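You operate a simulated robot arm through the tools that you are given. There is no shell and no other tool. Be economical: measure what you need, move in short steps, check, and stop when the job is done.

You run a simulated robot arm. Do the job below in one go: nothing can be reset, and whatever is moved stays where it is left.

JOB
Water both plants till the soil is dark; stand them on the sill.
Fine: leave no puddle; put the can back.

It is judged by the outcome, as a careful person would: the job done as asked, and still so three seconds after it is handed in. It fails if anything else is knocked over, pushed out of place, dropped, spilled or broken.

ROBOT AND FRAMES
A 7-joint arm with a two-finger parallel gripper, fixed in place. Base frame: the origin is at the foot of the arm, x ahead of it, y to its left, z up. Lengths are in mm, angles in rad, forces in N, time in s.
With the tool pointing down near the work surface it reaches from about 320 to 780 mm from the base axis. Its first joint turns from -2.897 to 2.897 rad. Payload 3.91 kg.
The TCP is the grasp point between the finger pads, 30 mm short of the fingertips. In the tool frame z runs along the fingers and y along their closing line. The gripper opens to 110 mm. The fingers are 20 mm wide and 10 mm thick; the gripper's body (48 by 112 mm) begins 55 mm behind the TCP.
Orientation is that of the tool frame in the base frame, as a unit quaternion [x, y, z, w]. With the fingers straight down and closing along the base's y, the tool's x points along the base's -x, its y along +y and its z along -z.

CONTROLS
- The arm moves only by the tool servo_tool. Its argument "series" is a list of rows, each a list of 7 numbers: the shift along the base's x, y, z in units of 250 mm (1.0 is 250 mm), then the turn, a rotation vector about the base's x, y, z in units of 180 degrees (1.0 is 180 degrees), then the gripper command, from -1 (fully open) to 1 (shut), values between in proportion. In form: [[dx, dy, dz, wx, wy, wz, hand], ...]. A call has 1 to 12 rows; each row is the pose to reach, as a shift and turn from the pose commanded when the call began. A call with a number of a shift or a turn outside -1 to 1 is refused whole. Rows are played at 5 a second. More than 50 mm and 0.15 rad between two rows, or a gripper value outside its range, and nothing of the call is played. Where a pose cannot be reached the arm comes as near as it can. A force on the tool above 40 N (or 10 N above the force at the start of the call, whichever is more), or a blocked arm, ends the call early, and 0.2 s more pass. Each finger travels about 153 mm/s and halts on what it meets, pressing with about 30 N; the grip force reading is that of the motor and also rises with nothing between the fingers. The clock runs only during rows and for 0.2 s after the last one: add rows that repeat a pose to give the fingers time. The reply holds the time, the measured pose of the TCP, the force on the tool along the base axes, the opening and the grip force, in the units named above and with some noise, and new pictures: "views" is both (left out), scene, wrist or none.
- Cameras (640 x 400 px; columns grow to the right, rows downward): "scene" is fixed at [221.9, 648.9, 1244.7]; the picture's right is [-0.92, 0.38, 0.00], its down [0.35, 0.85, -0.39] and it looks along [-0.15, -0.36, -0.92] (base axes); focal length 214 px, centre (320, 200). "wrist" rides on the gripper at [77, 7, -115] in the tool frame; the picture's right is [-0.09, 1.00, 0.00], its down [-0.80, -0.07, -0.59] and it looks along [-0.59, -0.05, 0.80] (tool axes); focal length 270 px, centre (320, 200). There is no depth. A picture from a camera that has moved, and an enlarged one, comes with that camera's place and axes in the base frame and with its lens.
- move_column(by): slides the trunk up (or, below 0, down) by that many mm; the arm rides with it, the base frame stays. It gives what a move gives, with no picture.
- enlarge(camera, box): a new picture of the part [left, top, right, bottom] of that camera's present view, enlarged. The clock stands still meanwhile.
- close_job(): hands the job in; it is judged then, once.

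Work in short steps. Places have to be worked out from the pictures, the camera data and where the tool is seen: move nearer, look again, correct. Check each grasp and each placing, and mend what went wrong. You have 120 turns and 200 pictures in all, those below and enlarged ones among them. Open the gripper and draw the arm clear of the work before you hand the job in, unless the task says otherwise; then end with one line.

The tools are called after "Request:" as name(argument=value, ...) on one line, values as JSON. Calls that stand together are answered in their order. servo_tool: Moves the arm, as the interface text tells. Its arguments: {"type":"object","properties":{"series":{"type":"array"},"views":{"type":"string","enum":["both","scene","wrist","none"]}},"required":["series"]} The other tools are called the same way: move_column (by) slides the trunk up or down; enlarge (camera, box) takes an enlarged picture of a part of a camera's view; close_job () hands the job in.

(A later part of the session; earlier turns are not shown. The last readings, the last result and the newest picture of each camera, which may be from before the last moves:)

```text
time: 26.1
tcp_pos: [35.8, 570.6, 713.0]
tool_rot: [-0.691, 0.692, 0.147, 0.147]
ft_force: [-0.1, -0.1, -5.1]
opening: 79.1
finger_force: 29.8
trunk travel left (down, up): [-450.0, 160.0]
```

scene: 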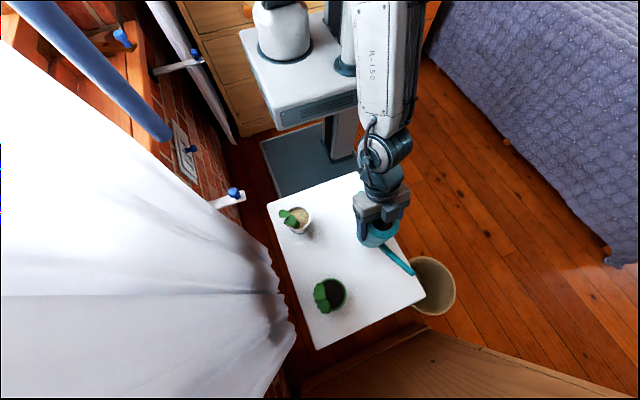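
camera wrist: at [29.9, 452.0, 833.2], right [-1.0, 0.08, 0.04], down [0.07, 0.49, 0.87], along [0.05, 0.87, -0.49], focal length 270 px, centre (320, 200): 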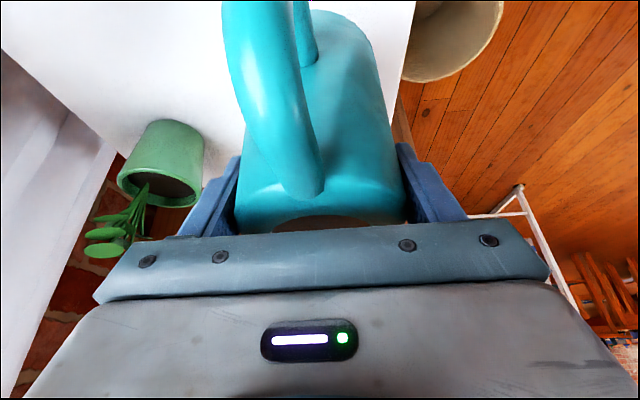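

Request:
servo_tool(series=[[0, 0, -0.004, 0, 0, 0, 1], [0, 0, -0.008, 0, 0, 0, 1]], views="wrist")

```text
time: 26.8
tcp_pos: [36.7, 570.2, 711.9]
tool_rot: [-0.69, 0.692, 0.148, 0.148]
ft_force: [0.8, -2.5, 9.5]
opening: 78.8
finger_force: 29.9
trunk travel left (down, up): [-450.0, 160.0]
camera wrist: at [30.0, 452.2, 785.5], right [-1.0, 0.08, 0.04], down [0.07, 0.49, 0.87], along [0.05, 0.87, -0.49], focal length 270 px, centre (320, 200)
```

wrist: 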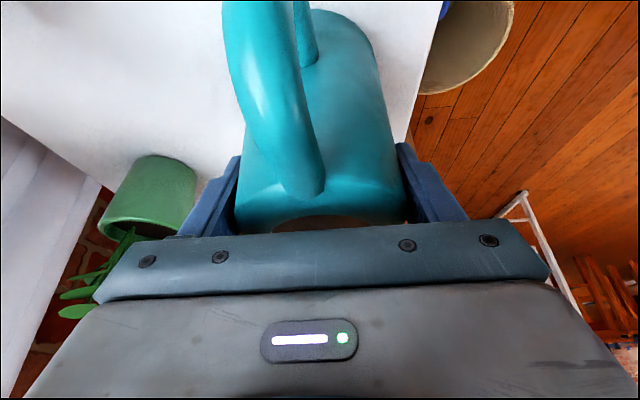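

The can is on the table. I open, wait, and back out along the tool axis.

Request:
servo_tool(series=[[0, 0, 0.003, 0, 0, 0, 0], [0, 0, 0.003, 0, 0, 0, -1], [0, 0, 0.003, 0, 0, 0, -1], [0, -0.07, 0.15, 0, 0, 0, -1], [0, -0.14, 0.3, 0, 0, 0, -1], [0, -0.21, 0.45, 0, 0, 0, -1], [0, -0.24, 0.52, 0, 0, 0, -1]])

```text
time: 28.4
tcp_pos: [36.1, 509.7, 843.0]
tool_rot: [-0.691, 0.692, 0.147, 0.147]
ft_force: [-0.4, 0.3, 0.0]
opening: 110.2
finger_force: 0.0
trunk travel left (down, up): [-450.0, 160.0]
camera wrist: at [29.6, 392.2, 915.0], right [-1.0, 0.08, 0.04], down [0.07, 0.49, 0.87], along [0.05, 0.87, -0.49], focal length 270 px, centre (320, 200)
```

scene: 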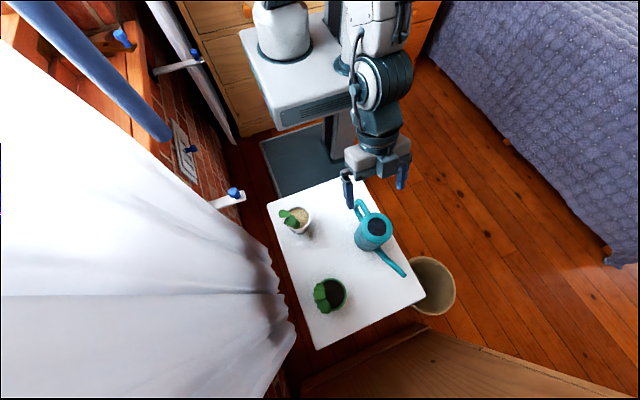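
wrist: 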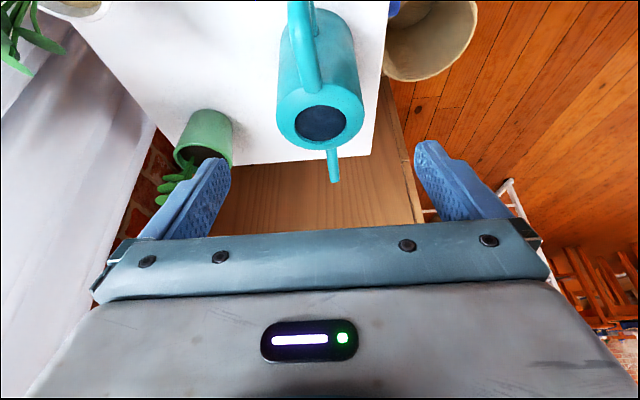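

The can stands back in place. Next I look closely at the green pot to plan the grasp, yawing toward it at a safe height.

Request:
servo_tool(series=[[0.03, 0.03, 0.06, 0, 0, -0.045, -1], [0.08, 0.06, 0.12, 0, 0, -0.09, -1], [0.13, 0.12, 0.12, 0, 0, -0.135, -1], [0.18, 0.18, 0.12, 0, 0, -0.18, -1], [0.22, 0.24, 0.12, 0, 0, -0.225, -1], [0.24, 0.3, 0.1, 0, 0, -0.27, -1], [0.24, 0.34, 0.1, 0, 0, -0.315, -1]])

```text
time: 29.9
tcp_pos: [96.1, 595.1, 866.6]
tool_rot: [-0.277, 0.938, 0.059, 0.198]
ft_force: [-0.2, -0.4, -0.7]
opening: 109.8
finger_force: 0.2
trunk travel left (down, up): [-450.0, 160.0]
camera wrist: at [-4.5, 536.5, 940.0], right [-0.47, 0.88, 0.04], down [0.45, 0.21, 0.87], along [0.76, 0.43, -0.49], focal length 270 px, centre (320, 200)
```

scene: 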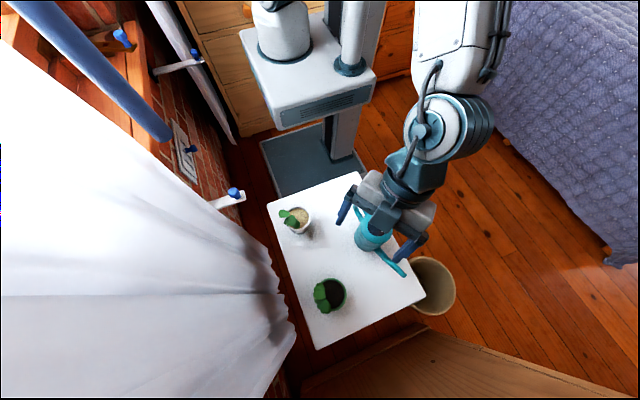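
wrist: 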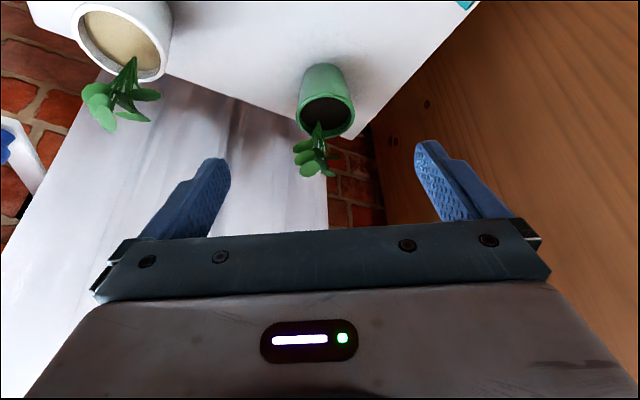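

Request:
enlarge(camera="wrist", box=[250, 50, 410, 200])

Request:
enlarge(camera="scene", box=[290, 260, 370, 330])

```text
2.67 times, centred on (330, 125) of wrist
camera zoom: at [-4.5, 536.5, 940.0], right [-0.47, 0.88, 0.04], down [0.45, 0.21, 0.87], along [0.76, 0.43, -0.49], focal length 721 px, centre (293, 400)
```

zoom: 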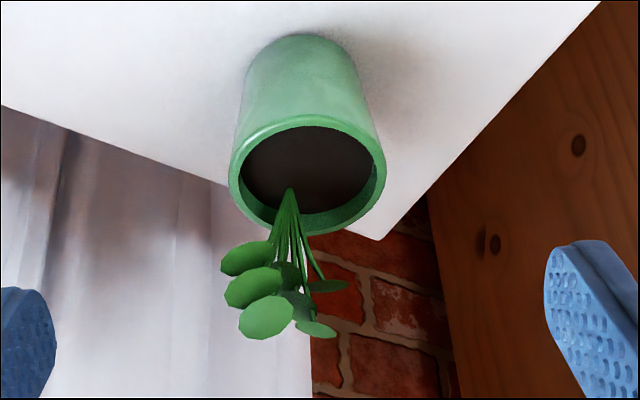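

```text
5.71 times, centred on (330, 295) of scene
camera zoom: at [221.9, 648.9, 1244.7], right [-0.92, 0.38, 0.0], down [0.35, 0.85, -0.39], along [-0.15, -0.36, -0.92], focal length 1226 px, centre (263, -343)
```

zoom: 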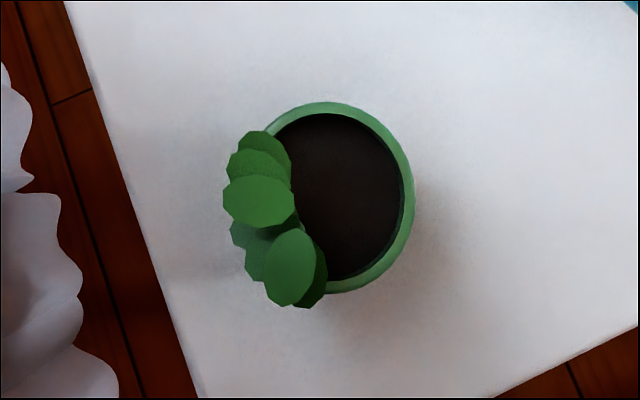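

The leaves spread from azimuth about -56° to 44° on the +x side, topping out near z 750. I'll grip the pot with the fingers at ±y and the tool leaning in from -x, so I yaw about -25° and move to a pre-grasp pose.

Request:
servo_tool(series=[[0.05, 0.06, -0.02, 0, 0, -0.035, -1], [0.1, 0.12, -0.06, 0, 0, -0.07, -1], [0.15, 0.18, -0.12, 0, 0, -0.105, -1], [0.2, 0.24, -0.2, 0, 0, -0.139, -1], [0.212, 0.248, -0.28, 0, 0, -0.139, -1]])

```text
time: 31.1
tcp_pos: [149.3, 656.9, 796.2]
tool_rot: [-0.069, 0.976, 0.016, 0.208]
ft_force: [-0.7, 0.0, -0.4]
opening: 110.0
finger_force: 0.0
trunk travel left (down, up): [-450.0, 160.0]
camera wrist: at [33.6, 646.7, 869.5], right [-0.06, 1.0, 0.04], down [0.5, 0.0, 0.87], along [0.87, 0.07, -0.49], focal length 270 px, centre (320, 200)
```

scene: 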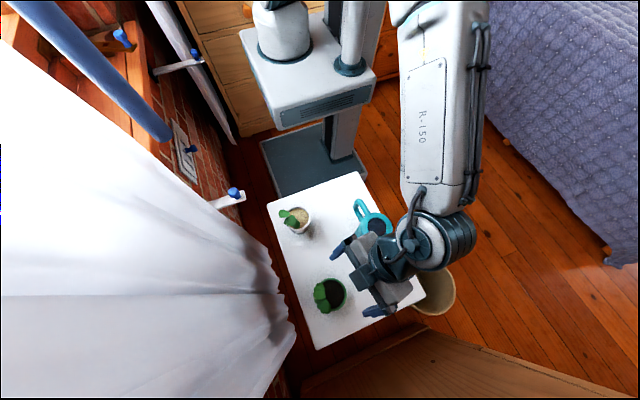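
wrist: 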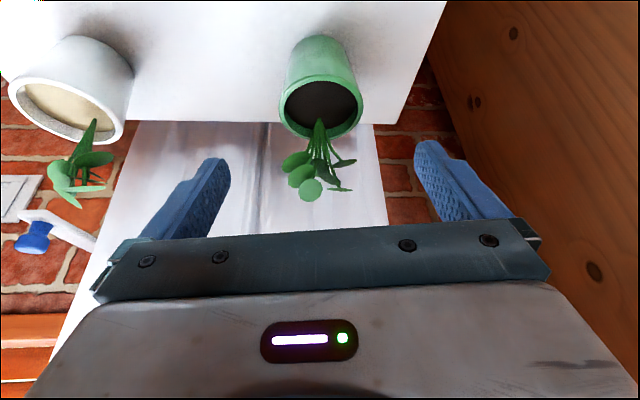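

The rim centre comes out at (188, 663) with a diameter of about 69. I'll descend to the grasp pose.

Request:
servo_tool(series=[[0.05, 0.008, -0.16, 0, 0, 0, -1], [0.1, 0.016, -0.32, 0, 0, 0, -1], [0.15, 0.022, -0.44, 0, 0, 0, -1], [0.164, 0.024, -0.49, 0, 0, 0, -1]])

```text
time: 32.1
tcp_pos: [188.8, 664.1, 673.5]
tool_rot: [-0.069, 0.976, 0.015, 0.208]
ft_force: [-0.6, -0.6, -0.1]
opening: 109.6
finger_force: 0.1
trunk travel left (down, up): [-450.0, 160.0]
camera wrist: at [73.7, 653.0, 745.9], right [-0.06, 1.0, 0.04], down [0.5, 0.0, 0.87], along [0.87, 0.07, -0.49], focal length 270 px, centre (320, 200)
```

scene: 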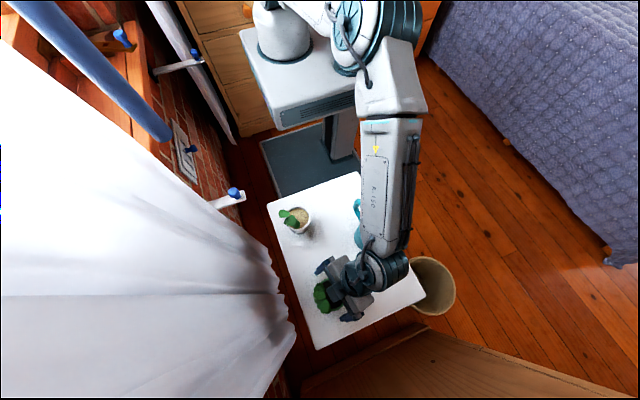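
wrist: 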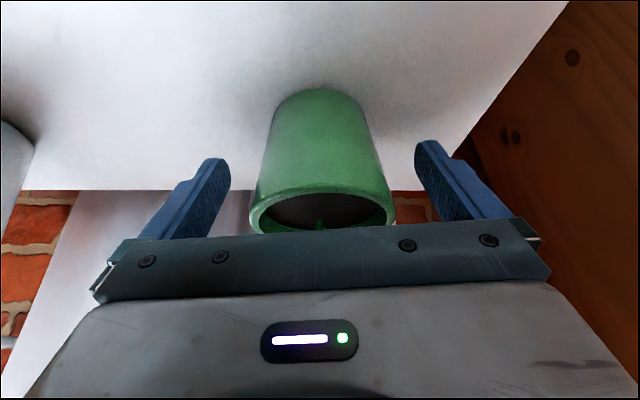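

Centred and clear. Closing.

Request:
servo_tool(series=[[0, 0, 0, 0, 0, 0, 0], [0, 0, 0, 0, 0, 0, 0.6], [0, 0, 0, 0, 0, 0, 1], [0, 0, 0, 0, 0, 0, 1]], views="none")

Request:
servo_tool(series=[[0, 0, 0.04, 0, 0, 0, 1], [0, 0, 0.1, 0, 0, 0, 1], [0, 0, 0.16, 0, 0, 0, 1], [0, 0, 0.16, 0, 0, 0, 1]])

```text
time: 33.1
tcp_pos: [189.3, 664.0, 673.5]
tool_rot: [-0.068, 0.976, 0.014, 0.207]
ft_force: [-0.5, 0.2, -0.2]
opening: 70.0
finger_force: 30.4
trunk travel left (down, up): [-450.0, 160.0]
```

```text
time: 34.1
tcp_pos: [189.5, 663.0, 713.2]
tool_rot: [-0.071, 0.975, 0.016, 0.208]
ft_force: [0.1, 0.2, -4.4]
opening: 69.8
finger_force: 30.2
trunk travel left (down, up): [-450.0, 160.0]
camera wrist: at [73.8, 652.5, 786.6], right [-0.06, 1.0, 0.04], down [0.5, 0.0, 0.87], along [0.87, 0.07, -0.49], focal length 270 px, centre (320, 200)
```

scene: 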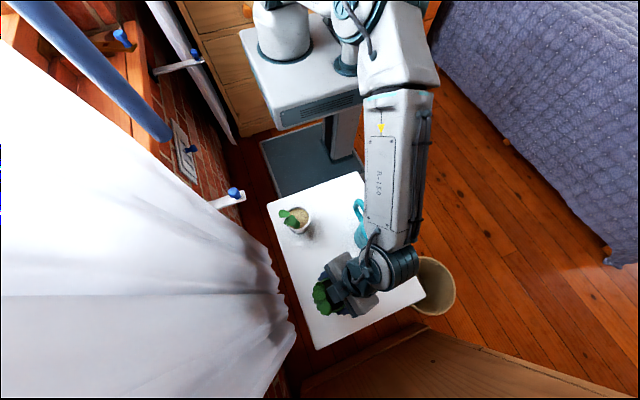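
wrist: 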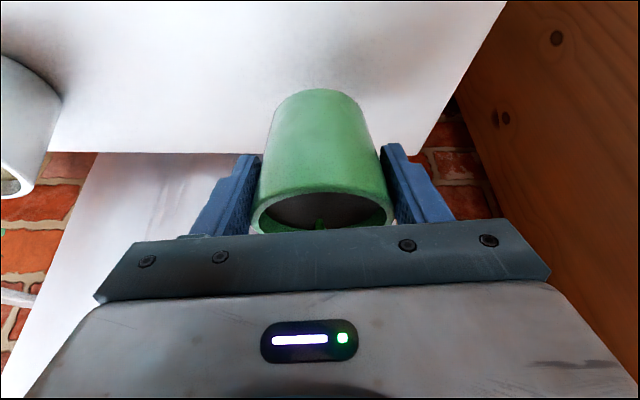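

The green pot is lifted: its base sits about 53 below the TCP. I'll raise it high for the transfer to the sill, staying well left of the curtain at first.

Request:
servo_tool(series=[[0, 0, 0.18, 0, 0, 0, 1], [-0.02, -0.02, 0.36, 0, 0, 0, 1], [-0.06, -0.06, 0.54, 0, 0, 0, 1], [-0.1, -0.12, 0.7, 0, 0, 0, 1], [-0.14, -0.2, 0.86, 0, 0, 0, 1], [-0.16, -0.3, 1.0, 0, 0, 0, 1]], views="none")

Request:
servo_tool(series=[[0, -0.08, 0.15, 0, 0, 0, 1], [0, -0.18, 0.3, 0, 0, 0, 1], [0, -0.32, 0.42, 0, 0, 0, 1], [0, -0.5, 0.46, 0, 0, 0, 1], [0.02, -0.68, 0.46, 0, 0, 0, 1], [0.06, -0.86, 0.46, 0, 0, 0, 1]])

```text
time: 35.5
tcp_pos: [151.5, 586.2, 963.6]
tool_rot: [-0.07, 0.976, 0.015, 0.208]
ft_force: [0.6, -0.5, -3.2]
opening: 70.0
finger_force: 30.2
trunk travel left (down, up): [-450.0, 160.0]
```

```text
time: 37.0
tcp_pos: [165.0, 370.2, 1078.9]
tool_rot: [-0.069, 0.976, 0.015, 0.207]
ft_force: [-0.4, 0.9, -3.5]
opening: 69.5
finger_force: 29.3
trunk travel left (down, up): [-450.0, 160.0]
camera wrist: at [49.2, 359.9, 1151.5], right [-0.06, 1.0, 0.04], down [0.49, 0.0, 0.87], along [0.87, 0.07, -0.49], focal length 270 px, centre (320, 200)
```

scene: 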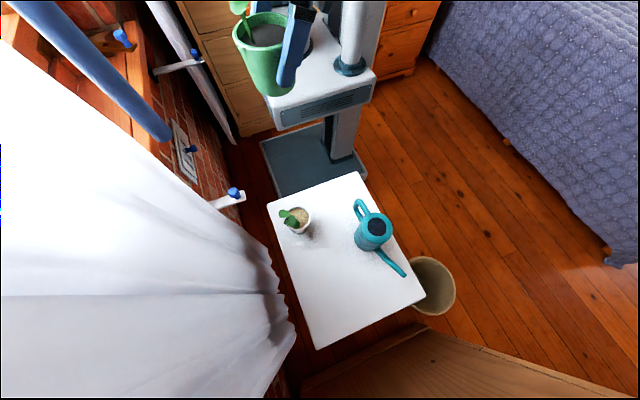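
wrist: 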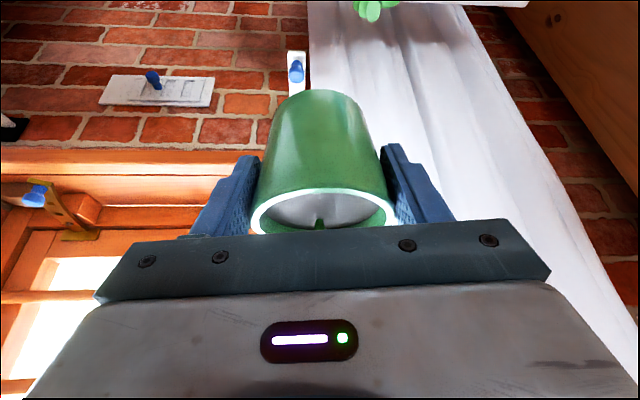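

Transit is clear. I'll swing across to in front of the window.

Request:
servo_tool(series=[[0.06, -0.16, 0, 0, 0, 0, 1], [0.14, -0.32, 0, 0, 0, 0, 1], [0.24, -0.48, -0.04, 0, 0, 0, 1], [0.34, -0.62, -0.08, 0, 0, 0, 1], [0.46, -0.76, -0.12, 0, 0, 0, 1], [0.58, -0.88, -0.16, 0, 0, 0, 1], [0.7, -1.0, -0.2, 0, 0, 0, 1], [0.8, -1.0, -0.25, 0, 0, 0, 1], [0.9, -1.0, -0.3, 0, 0, 0, 1]])

```text
time: 39.0
tcp_pos: [391.2, 123.3, 1003.0]
tool_rot: [-0.069, 0.976, 0.014, 0.207]
ft_force: [-0.4, -0.1, -3.6]
opening: 69.6
finger_force: 30.6
trunk travel left (down, up): [-450.0, 160.0]
camera wrist: at [275.4, 111.8, 1075.7], right [-0.06, 1.0, 0.04], down [0.5, 0.0, 0.87], along [0.87, 0.07, -0.49], focal length 270 px, centre (320, 200)
```

scene: 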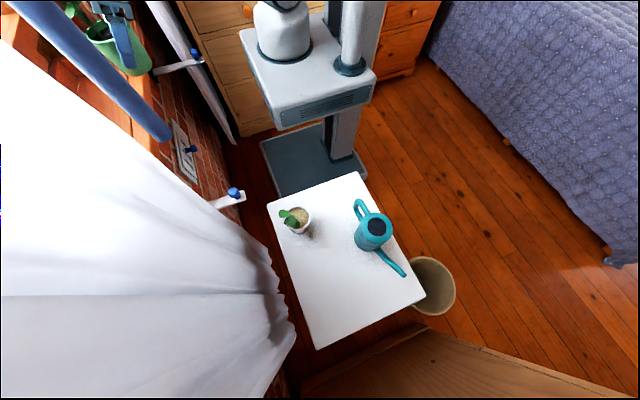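
wrist: 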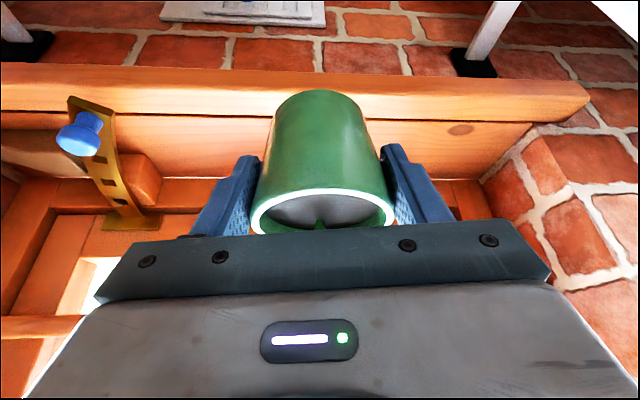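

There's a clear view of the sill. The brass stay is at y≈-80, well left. I'll aim for (560, 110) and move in above the sill.

Request:
servo_tool(series=[[0.17, -0.02, -0.03, 0, 0, 0, 1], [0.34, -0.04, -0.08, 0, 0, 0, 1], [0.51, -0.05, -0.16, 0, 0, 0, 1], [0.64, -0.05, -0.26, 0, 0, 0, 1], [0.676, -0.05, -0.3, 0, 0, 0, 1]])

```text
time: 40.1
tcp_pos: [559.6, 109.1, 928.3]
tool_rot: [-0.069, 0.976, 0.014, 0.206]
ft_force: [0.5, -0.2, -3.2]
opening: 69.9
finger_force: 30.4
trunk travel left (down, up): [-450.0, 160.0]
camera wrist: at [444.0, 99.2, 1001.7], right [-0.06, 1.0, 0.04], down [0.5, 0.0, 0.87], along [0.87, 0.07, -0.49], focal length 270 px, centre (320, 200)
```

scene: 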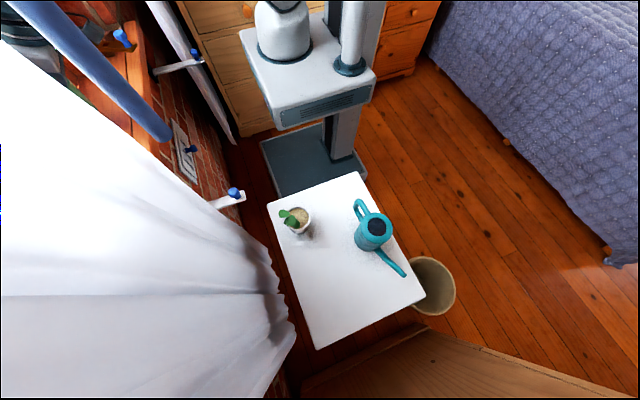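
wrist: 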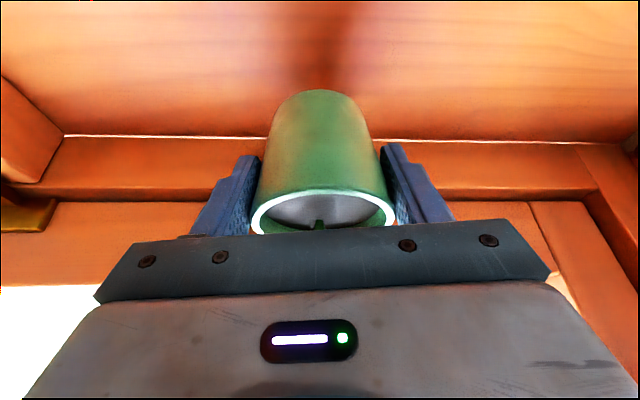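

The seam is behind x≈520 and the back frame is at x≈634, so the pot base will sit wholly on the back board. Lowering carefully.

Request:
servo_tool(series=[[0, 0, -0.06, 0, 0, 0, 1], [0, 0, -0.1, 0, 0, 0, 1], [0, 0, -0.12, 0, 0, 0, 1], [0, 0, -0.14, 0, 0, 0, 1]], views="none")

```text
time: 41.1
tcp_pos: [559.9, 108.7, 895.3]
tool_rot: [-0.069, 0.976, 0.015, 0.207]
ft_force: [-0.7, -1.4, -3.2]
opening: 69.6
finger_force: 30.2
trunk travel left (down, up): [-450.0, 160.0]
```

Request:
servo_tool(series=[[0, 0, -0.016, 0, 0, 0, 1], [0, 0, -0.032, 0, 0, 0, 1], [0, 0, -0.048, 0, 0, 0, 1], [0, 0, -0.064, 0, 0, 0, 1], [0, 0, -0.08, 0, 0, 0, 1], [0, 0, -0.096, 0, 0, 0, 1]], views="wrist")

```text
time: 42.5
tcp_pos: [557.0, 110.6, 872.6]
tool_rot: [-0.07, 0.975, 0.015, 0.209]
ft_force: [-6.8, -1.3, 20.9]
opening: 62.8
finger_force: 29.5
trunk travel left (down, up): [-450.0, 160.0]
camera wrist: at [441.7, 99.6, 944.3], right [-0.06, 1.0, 0.04], down [0.49, 0.0, 0.87], along [0.87, 0.07, -0.49], focal length 270 px, centre (320, 200)
```

wrist: 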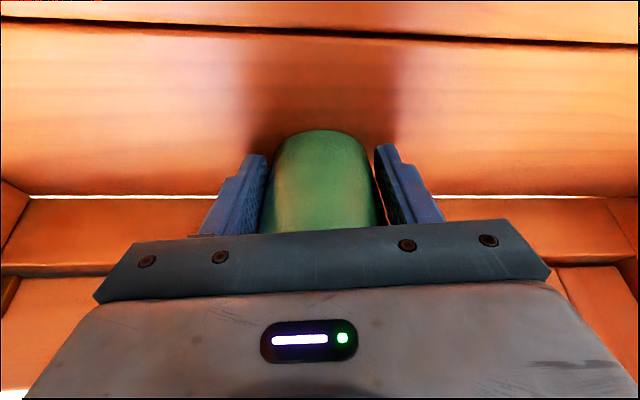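

Contact is firm and the fingers slid a little down the taper. I'll unload slightly, open slowly, and look before backing off.

Request:
servo_tool(series=[[0, 0, 0.012, 0, 0, 0, 0.2], [0, 0, 0.012, 0, 0, 0, -0.2], [0, 0, 0.012, 0, 0, 0, -0.6], [0, 0, 0.012, 0, 0, 0, -1], [0, 0, 0.012, 0, 0, 0, -1]], views="wrist")

```text
time: 43.8
tcp_pos: [558.4, 111.6, 873.5]
tool_rot: [-0.069, 0.976, 0.014, 0.207]
ft_force: [0.1, 1.2, -0.8]
opening: 109.9
finger_force: 0.0
trunk travel left (down, up): [-450.0, 160.0]
camera wrist: at [443.4, 99.6, 946.1], right [-0.06, 1.0, 0.04], down [0.5, 0.0, 0.87], along [0.87, 0.07, -0.49], focal length 270 px, centre (320, 200)
```

wrist: 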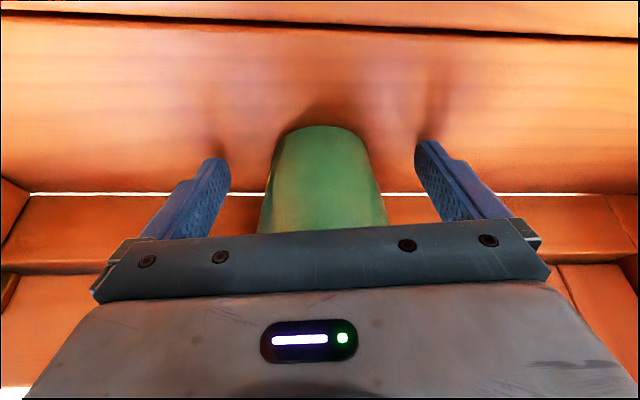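

Released, and the pot stands. I back out along the tool axis.

Request:
servo_tool(series=[[-0.04, -0.006, 0.09, 0, 0, 0, -1], [-0.11, -0.015, 0.25, 0, 0, 0, -1], [-0.19, -0.025, 0.4, 0, 0, 0, -1], [-0.28, -0.03, 0.54, 0, 0, 0, -1], [-0.4, -0.03, 0.64, 0, 0, 0, -1]])

```text
time: 45.0
tcp_pos: [457.6, 103.3, 1034.6]
tool_rot: [-0.07, 0.976, 0.015, 0.208]
ft_force: [-1.2, 0.3, -0.2]
opening: 109.9
finger_force: 0.0
trunk travel left (down, up): [-450.0, 160.0]
camera wrist: at [342.3, 91.6, 1106.7], right [-0.06, 1.0, 0.04], down [0.5, 0.0, 0.87], along [0.87, 0.07, -0.49], focal length 270 px, centre (320, 200)
```

scene: 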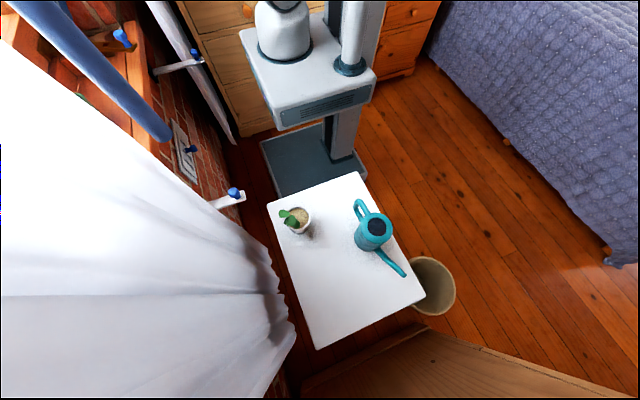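
wrist: 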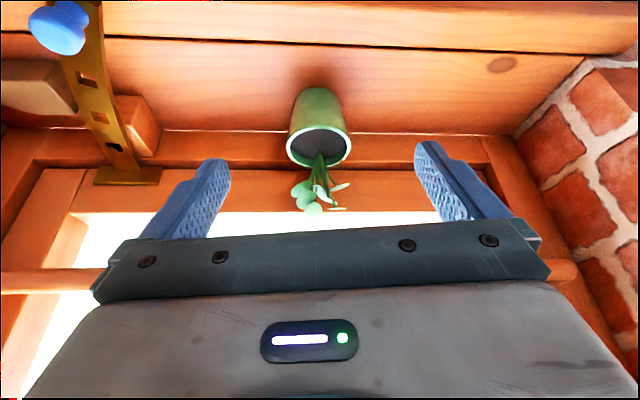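

The green pot stands upright on the sill. Now back the same way to the white pot.

Request:
servo_tool(series=[[-0.18, 0.04, 0.04, 0, 0, 0, -1], [-0.34, 0.14, 0.08, 0, 0, 0, -1], [-0.48, 0.26, 0.12, 0, 0, 0, -1], [-0.6, 0.4, 0.15, 0, 0, 0, -1], [-0.72, 0.54, 0.17, 0, 0, 0, -1], [-0.84, 0.68, 0.17, 0, 0, 0, -1], [-0.94, 0.82, 0.17, 0, 0, 0, -1], [-1.0, 0.96, 0.17, 0, 0, 0, -1]], views="none")

Request:
servo_tool(series=[[-0.12, 0.12, -0.06, 0, 0, 0.02, -1], [-0.24, 0.22, -0.12, 0, 0, 0.04, -1], [-0.34, 0.32, -0.2, 0, 0, 0.06, -1], [-0.42, 0.4, -0.28, 0, 0, 0.08, -1]])

```text
time: 46.8
tcp_pos: [208.8, 342.8, 1075.3]
tool_rot: [-0.068, 0.976, 0.015, 0.207]
ft_force: [0.4, 0.2, -0.8]
opening: 110.3
finger_force: 0.1
trunk travel left (down, up): [-450.0, 160.0]
```

```text
time: 47.8
tcp_pos: [104.1, 442.4, 1004.5]
tool_rot: [-0.191, 0.959, 0.041, 0.204]
ft_force: [0.4, 0.5, -0.1]
opening: 110.0
finger_force: 0.1
trunk travel left (down, up): [-450.0, 160.0]
camera wrist: at [-5.6, 404.0, 1078.0], right [-0.31, 0.95, 0.04], down [0.48, 0.12, 0.87], along [0.82, 0.28, -0.49], focal length 270 px, centre (320, 200)
```

scene: 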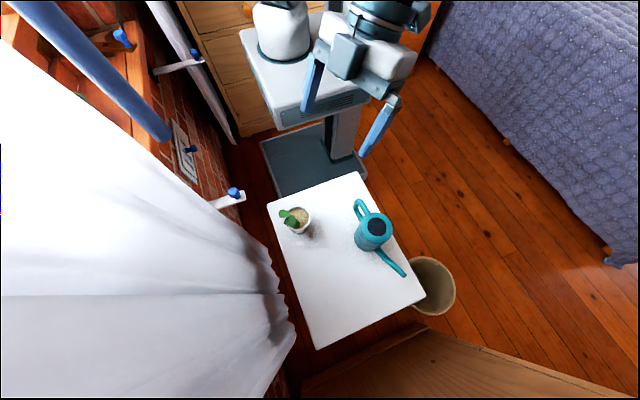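
wrist: 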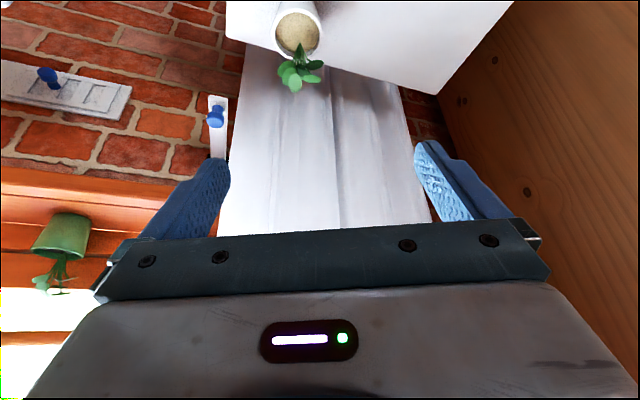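

I'll look closely at the white pot to see how its leaves lie and whether it has shifted.

Request:
enlarge(camera="scene", box=[260, 185, 340, 250])

Request:
enlarge(camera="wrist", box=[240, 0, 360, 100])

```text
6.15 times, centred on (300, 218) of scene
camera zoom: at [221.9, 648.9, 1244.7], right [-0.92, 0.38, 0.0], down [0.35, 0.85, -0.39], along [-0.15, -0.36, -0.92], focal length 1320 px, centre (443, 92)
```

zoom: 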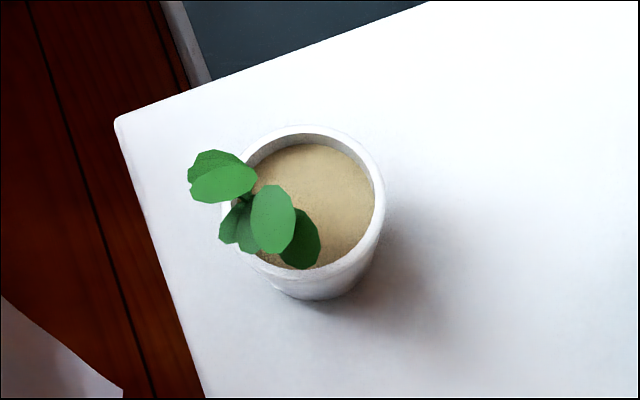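

```text
4.00 times, centred on (300, 50) of wrist
camera zoom: at [-5.6, 404.0, 1078.0], right [-0.31, 0.95, 0.04], down [0.48, 0.12, 0.87], along [0.82, 0.28, -0.49], focal length 1081 px, centre (400, 800)
```

zoom: 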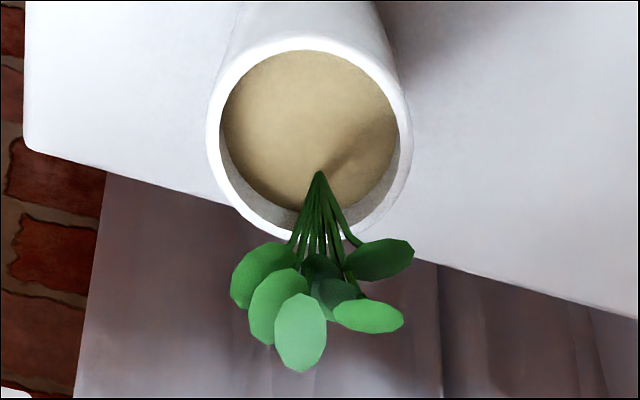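

The pot was nudged slightly when the arm slid; it is still upright, at about (204, 457) with its leaves at azimuth ~25°. It has to move anyway. I'll approach with the present azimuth of 22.5°.

Request:
servo_tool(series=[[0.02, -0.0, -0.15, 0, 0, 0, -1], [0.06, -0.0, -0.3, 0, 0, 0, -1], [0.1, -0.0, -0.45, 0, 0, 0, -1], [0.15, -0.0, -0.6, 0, 0, 0, -1], [0.18, -0.01, -0.74, 0, 0, 0, -1]])

```text
time: 49.0
tcp_pos: [147.7, 440.6, 820.9]
tool_rot: [-0.191, 0.959, 0.04, 0.204]
ft_force: [0.2, 0.0, -0.1]
opening: 110.2
finger_force: 0.0
trunk travel left (down, up): [-450.0, 160.0]
camera wrist: at [39.1, 401.9, 893.4], right [-0.31, 0.95, 0.04], down [0.48, 0.12, 0.87], along [0.82, 0.28, -0.49], focal length 270 px, centre (320, 200)
```

scene: 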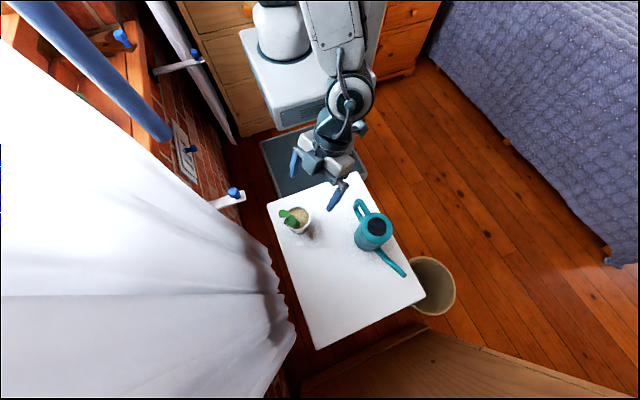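
wrist: 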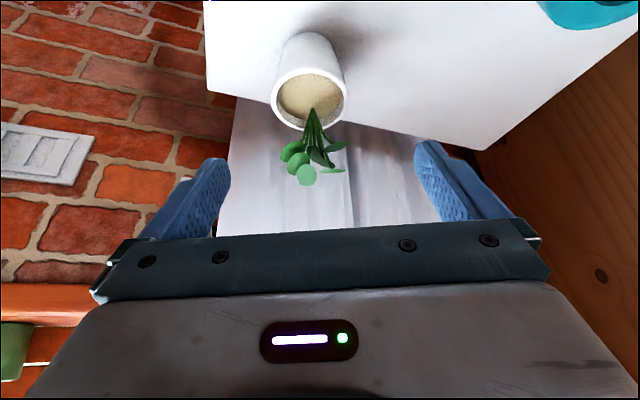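

The rim centre by the wrist view is about (195, 451). Descending to the grasp.

Request:
servo_tool(series=[[0.06, 0.014, -0.16, 0, 0, 0, -1], [0.12, 0.028, -0.32, 0, 0, 0, -1], [0.17, 0.04, -0.47, 0, 0, 0, -1], [0.193, 0.046, -0.588, 0, 0, 0, -1], [0.193, 0.046, -0.588, 0, 0, 0, -1]])

```text
time: 50.1
tcp_pos: [197.2, 451.0, 673.0]
tool_rot: [-0.191, 0.959, 0.04, 0.204]
ft_force: [1.0, -0.6, 0.5]
opening: 109.9
finger_force: 0.0
trunk travel left (down, up): [-450.0, 160.0]
camera wrist: at [87.5, 412.7, 746.2], right [-0.31, 0.95, 0.04], down [0.48, 0.12, 0.87], along [0.82, 0.29, -0.49], focal length 270 px, centre (320, 200)
```

scene: 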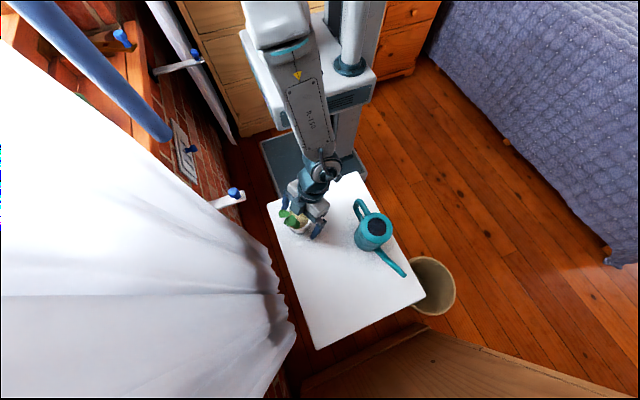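
wrist: 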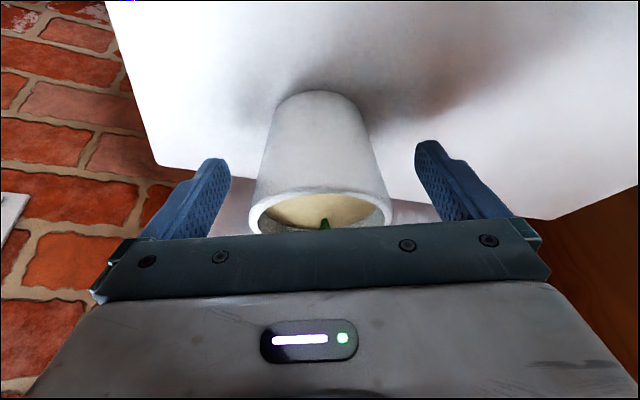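

Well centred. Close and lift.

Request:
servo_tool(series=[[0, 0, 0, 0, 0, 0, 0], [0, 0, 0, 0, 0, 0, 0.6], [0, 0, 0, 0, 0, 0, 1], [0, 0, 0, 0, 0, 0, 1], [0, 0, 0.04, 0, 0, 0, 1], [0, 0, 0.1, 0, 0, 0, 1], [-0.02, 0.08, 0.2, 0, 0, 0, 1], [-0.02, 0.08, 0.2, 0, 0, 0, 1]])

```text
time: 52.0
tcp_pos: [191.7, 470.6, 722.9]
tool_rot: [-0.192, 0.959, 0.041, 0.204]
ft_force: [0.0, -0.3, -3.6]
opening: 70.6
finger_force: 30.2
trunk travel left (down, up): [-450.0, 160.0]
camera wrist: at [82.6, 432.4, 796.7], right [-0.31, 0.95, 0.04], down [0.48, 0.12, 0.87], along [0.82, 0.28, -0.49], focal length 270 px, centre (320, 200)
```

scene: 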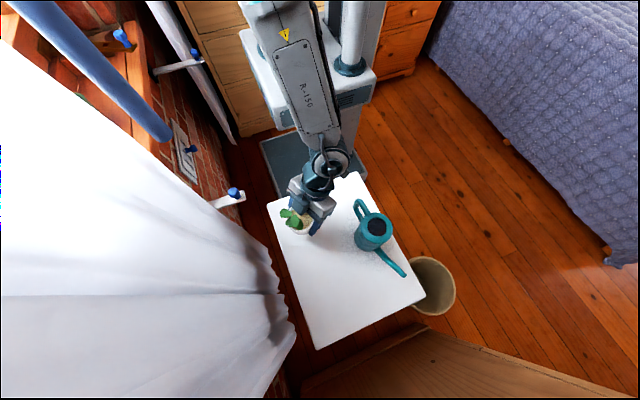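
wrist: 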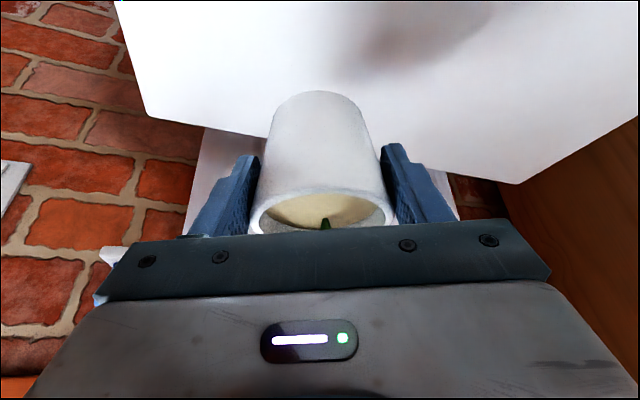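

Lifted at 70.6 mm. I'll move it to the green pot's old spot at (189, 664).

Request:
servo_tool(series=[[0, 0.16, 0.04, 0, 0, 0, 1], [0, 0.32, 0.08, 0, 0, 0, 1], [0, 0.48, 0.08, 0, 0, 0, 1], [0, 0.64, 0.06, 0, 0, 0, 1], [-0.01, 0.774, 0, 0, 0, 0, 1], [-0.01, 0.774, -0.1, 0, 0, 0, 1], [-0.01, 0.774, -0.16, 0, 0, 0, 1], [-0.01, 0.774, -0.18, 0, 0, 0, 1]])

```text
time: 53.8
tcp_pos: [188.9, 665.2, 678.4]
tool_rot: [-0.191, 0.959, 0.04, 0.204]
ft_force: [-0.3, 0.6, -3.1]
opening: 70.5
finger_force: 29.7
trunk travel left (down, up): [-450.0, 160.0]
camera wrist: at [80.2, 626.1, 751.2], right [-0.31, 0.95, 0.04], down [0.48, 0.12, 0.87], along [0.82, 0.28, -0.49], focal length 270 px, centre (320, 200)
```

scene: 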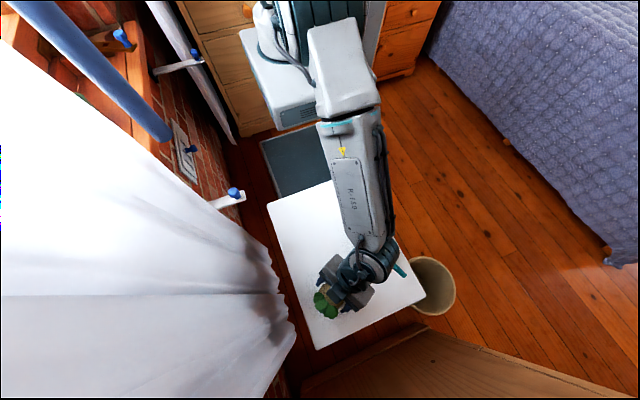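
wrist: 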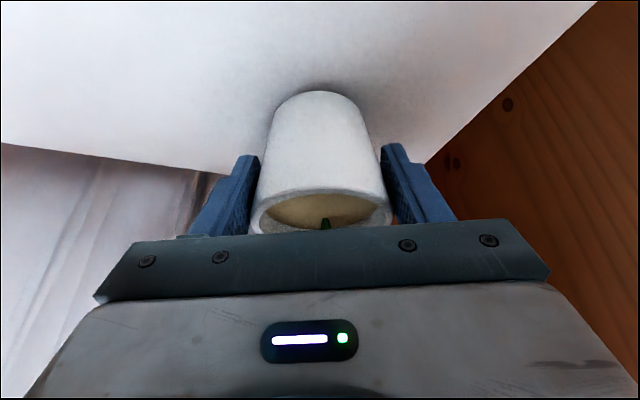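

Lower the last 5 mm, release, and back out along the tool axis.

Request:
servo_tool(series=[[0, 0, -0.012, 0, 0, 0, 1], [0, 0, -0.022, 0, 0, 0, 1], [0, 0, -0.022, 0, 0, 0, 0.2], [0, 0, -0.02, 0, 0, 0, -0.3], [0, 0, -0.02, 0, 0, 0, -1], [0, 0, -0.02, 0, 0, 0, -1], [-0.05, -0.02, 0.1, 0, 0, 0, -1], [-0.11, -0.045, 0.25, 0, 0, 0, -1], [-0.17, -0.07, 0.4, 0, 0, 0, -1], [-0.24, -0.1, 0.54, 0, 0, 0, -1]])

```text
time: 56.0
tcp_pos: [129.0, 640.8, 814.2]
tool_rot: [-0.193, 0.959, 0.041, 0.204]
ft_force: [0.1, 0.4, 0.1]
opening: 110.0
finger_force: 0.2
trunk travel left (down, up): [-450.0, 160.0]
camera wrist: at [18.9, 602.0, 886.7], right [-0.31, 0.95, 0.04], down [0.48, 0.12, 0.87], along [0.82, 0.29, -0.49], focal length 270 px, centre (320, 200)
```

scene: 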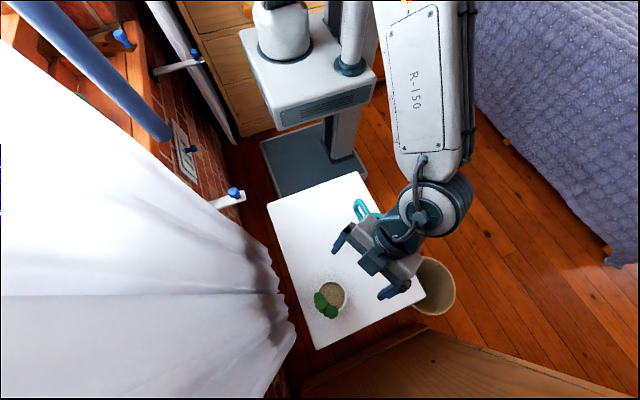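
wrist: 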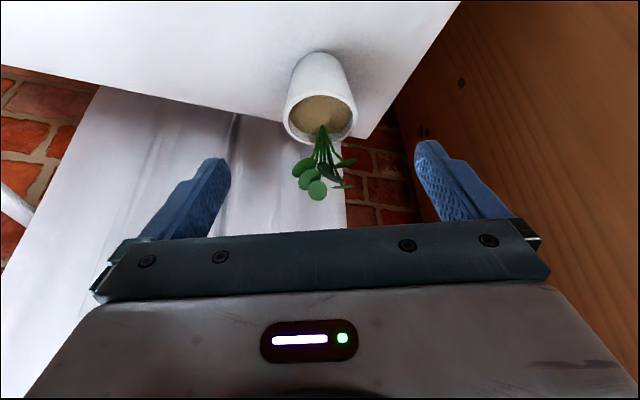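

The white pot stands where the green one did. Back to the pre-grasp pose above the can, with a pure yaw of +67°.

Request:
servo_tool(series=[[-0.04, -0.02, 0.12, 0, 0, 0.03, -1], [-0.08, -0.06, 0.2, 0, 0, 0.07, -1], [-0.12, -0.12, 0.22, 0, 0, 0.115, -1], [-0.17, -0.19, 0.22, 0, 0, 0.16, -1], [-0.22, -0.26, 0.22, 0, 0, 0.205, -1], [-0.27, -0.34, 0.22, 0, 0, 0.25, -1], [-0.32, -0.42, 0.2, 0, 0, 0.295, -1], [-0.36, -0.5, 0.16, 0, 0, 0.34, -1], [-0.372, -0.524, 0.116, 0, 0, 0.373, -1], [-0.372, -0.524, 0.116, 0, 0, 0.373, -1]])

```text
time: 58.1
tcp_pos: [34.8, 508.8, 842.5]
tool_rot: [-0.69, 0.693, 0.147, 0.147]
ft_force: [-0.4, -0.2, -0.6]
opening: 109.9
finger_force: 0.1
trunk travel left (down, up): [-450.0, 160.0]
camera wrist: at [30.2, 391.0, 915.7], right [-1.0, 0.08, 0.04], down [0.07, 0.49, 0.87], along [0.06, 0.87, -0.49], focal length 270 px, centre (320, 200)
```

scene: 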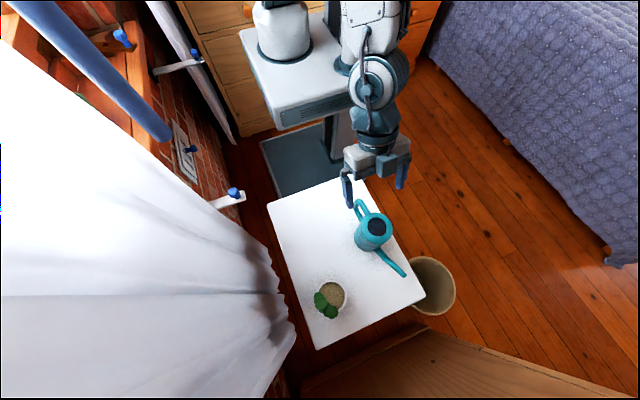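
wrist: 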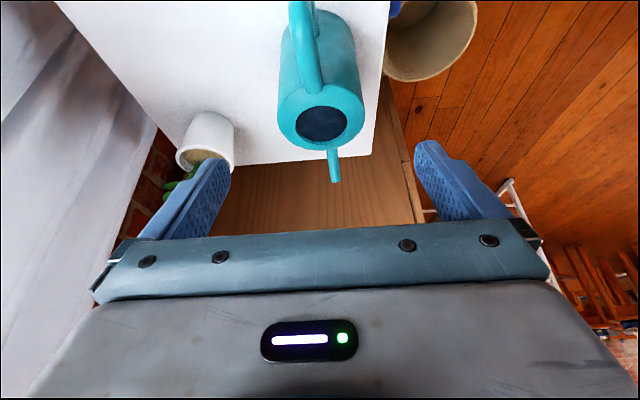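

Same pose as before, so I descend and grip.

Request:
servo_tool(series=[[0.004, 0.07, -0.15, 0, 0, 0, -1], [0.004, 0.14, -0.3, 0, 0, 0, -1], [0.004, 0.21, -0.44, 0, 0, 0, -1], [0.004, 0.246, -0.522, 0, 0, 0, -1], [0.004, 0.246, -0.522, 0, 0, 0, -0.5], [0.004, 0.246, -0.522, 0, 0, 0, 0.3], [0.004, 0.246, -0.522, 0, 0, 0, 1], [0.004, 0.246, -0.522, 0, 0, 0, 1]], views="wrist")

```text
time: 60.0
tcp_pos: [37.9, 570.4, 711.0]
tool_rot: [-0.689, 0.694, 0.146, 0.148]
ft_force: [-0.4, 0.9, 0.1]
opening: 78.9
finger_force: 29.8
trunk travel left (down, up): [-450.0, 160.0]
camera wrist: at [31.2, 453.2, 784.2], right [-1.0, 0.09, 0.04], down [0.07, 0.49, 0.87], along [0.06, 0.87, -0.49], focal length 270 px, centre (320, 200)
```

wrist: 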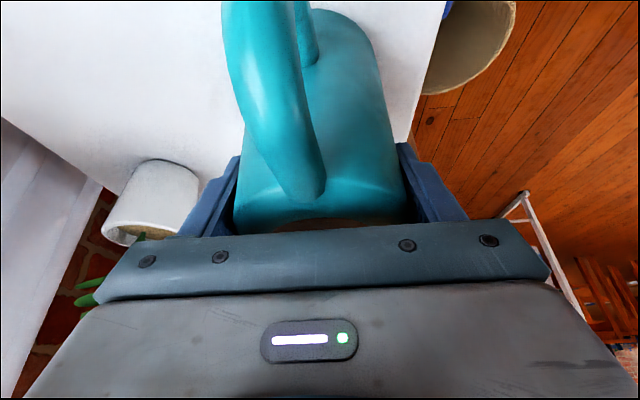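

Gripped. I repeat the lift and yaw to the pour-ready pose.

Request:
servo_tool(series=[[0, 0, 0.08, 0, 0, 0, 1], [0, 0, 0.2, 0, 0, 0, 1], [0.0, 0, 0.32, 0, 0, 0, 1], [0.04, 0, 0.368, 0, 0, -0.046, 1], [0.09, 0, 0.368, 0, 0, -0.092, 1], [0.14, 0, 0.368, 0, 0, -0.138, 1], [0.19, 0, 0.368, 0, 0, -0.184, 1], [0.23, 0, 0.368, 0, 0, -0.23, 1], [0.25, 0, 0.368, 0, 0, -0.278, 1], [0.25, 0, 0.368, 0, 0, -0.278, 1]], views="none")

Request:
enlarge(camera="scene", box=[270, 190, 430, 340])

```text
time: 62.1
tcp_pos: [102.2, 570.9, 805.0]
tool_rot: [-0.328, 0.921, 0.072, 0.196]
ft_force: [-0.4, 0.7, -4.2]
opening: 78.9
finger_force: 29.7
trunk travel left (down, up): [-450.0, 160.0]
```

```text
2.67 times, centred on (350, 265) of scene
camera zoom: at [221.9, 648.9, 1244.7], right [-0.92, 0.38, 0.0], down [0.35, 0.85, -0.39], along [-0.15, -0.36, -0.92], focal length 572 px, centre (240, 27)
```

zoom: 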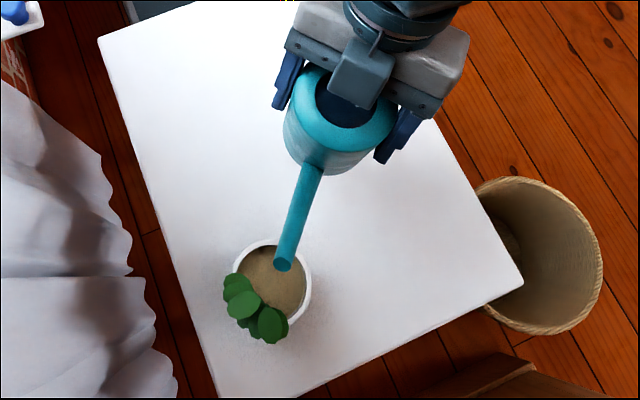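

The tip is over the soil. Tilting to 30° about the tip as before.

Request:
servo_tool(series=[[0.003, 0.003, 0, -0.0295, 0.0295, 0, 1], [0.012, 0.012, 0, -0.059, 0.059, 0, 1], [0.028, 0.028, 0, -0.0884, 0.0884, 0, 1], [0.049, 0.049, 0, -0.1179, 0.1179, 0, 1]], views="none")

Request:
servo_tool(series=[[0.017, 0.017, 0.038, -0.0196, 0.0196, 0, 1], [0.036, 0.036, 0.073, -0.0393, 0.0393, 0, 1]], views="none")

Request:
enlarge(camera="scene", box=[270, 220, 400, 340])

```text
time: 63.1
tcp_pos: [112.4, 582.8, 802.9]
tool_rot: [-0.342, 0.938, -0.04, -0.043]
ft_force: [-0.5, -0.5, -4.4]
opening: 79.0
finger_force: 30.1
trunk travel left (down, up): [-450.0, 160.0]
```

```text
time: 63.8
tcp_pos: [120.6, 592.3, 822.3]
tool_rot: [-0.342, 0.929, -0.076, -0.121]
ft_force: [0.1, 0.0, -4.5]
opening: 78.9
finger_force: 29.6
trunk travel left (down, up): [-450.0, 160.0]
```

```text
3.33 times, centred on (335, 280) of scene
camera zoom: at [221.9, 648.9, 1244.7], right [-0.92, 0.38, 0.0], down [0.35, 0.85, -0.39], along [-0.15, -0.36, -0.92], focal length 715 px, centre (270, -67)
```

zoom: 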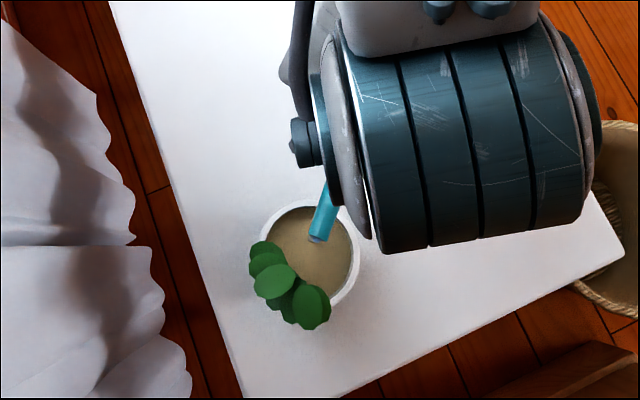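

Request:
servo_tool(series=[[0, 0, 0, 0, 0, 0, 1], [0, 0, 0, 0, 0, 0, 1], [0, 0, 0, 0, 0, 0, 1]], views="none")

Request:
enlarge(camera="scene", box=[270, 220, 400, 340])

```text
time: 64.5
tcp_pos: [120.7, 592.8, 821.7]
tool_rot: [-0.342, 0.929, -0.076, -0.119]
ft_force: [-0.3, -0.2, -3.9]
opening: 78.7
finger_force: 30.1
trunk travel left (down, up): [-450.0, 160.0]
```

```text
3.33 times, centred on (335, 280) of scene
camera zoom: at [221.9, 648.9, 1244.7], right [-0.92, 0.38, 0.0], down [0.35, 0.85, -0.39], along [-0.15, -0.36, -0.92], focal length 715 px, centre (270, -67)
```

zoom: 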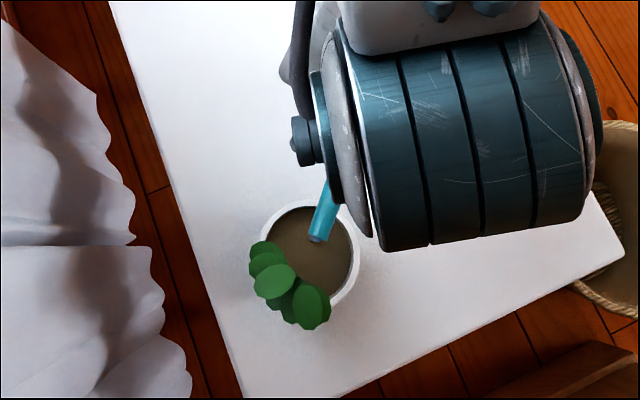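

The soil is darkening at the same pace as the first pot. About 1 s more.

Request:
servo_tool(series=[[0, 0, 0, 0, 0, 0, 1], [0, 0, 0, 0, 0, 0, 1], [0, 0, 0, 0, 0, 0, 1], [0, 0, 0, 0, 0, 0, 1]], views="none")

Request:
enlarge(camera="scene", box=[270, 220, 400, 340])

```text
time: 65.5
tcp_pos: [120.5, 592.4, 821.3]
tool_rot: [-0.341, 0.929, -0.077, -0.119]
ft_force: [-0.7, -0.7, -4.9]
opening: 79.0
finger_force: 29.9
trunk travel left (down, up): [-450.0, 160.0]
```

```text
3.33 times, centred on (335, 280) of scene
camera zoom: at [221.9, 648.9, 1244.7], right [-0.92, 0.38, 0.0], down [0.35, 0.85, -0.39], along [-0.15, -0.36, -0.92], focal length 715 px, centre (270, -67)
```

zoom: 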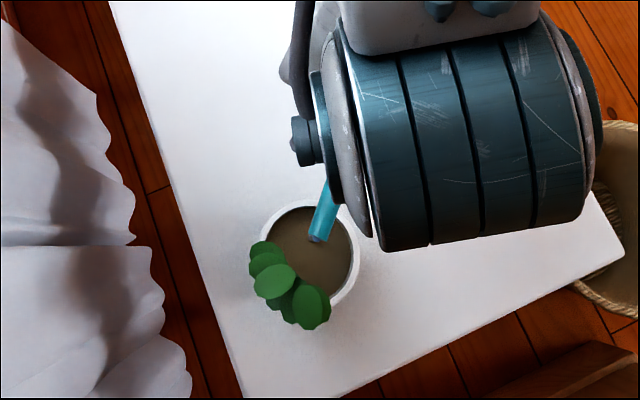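

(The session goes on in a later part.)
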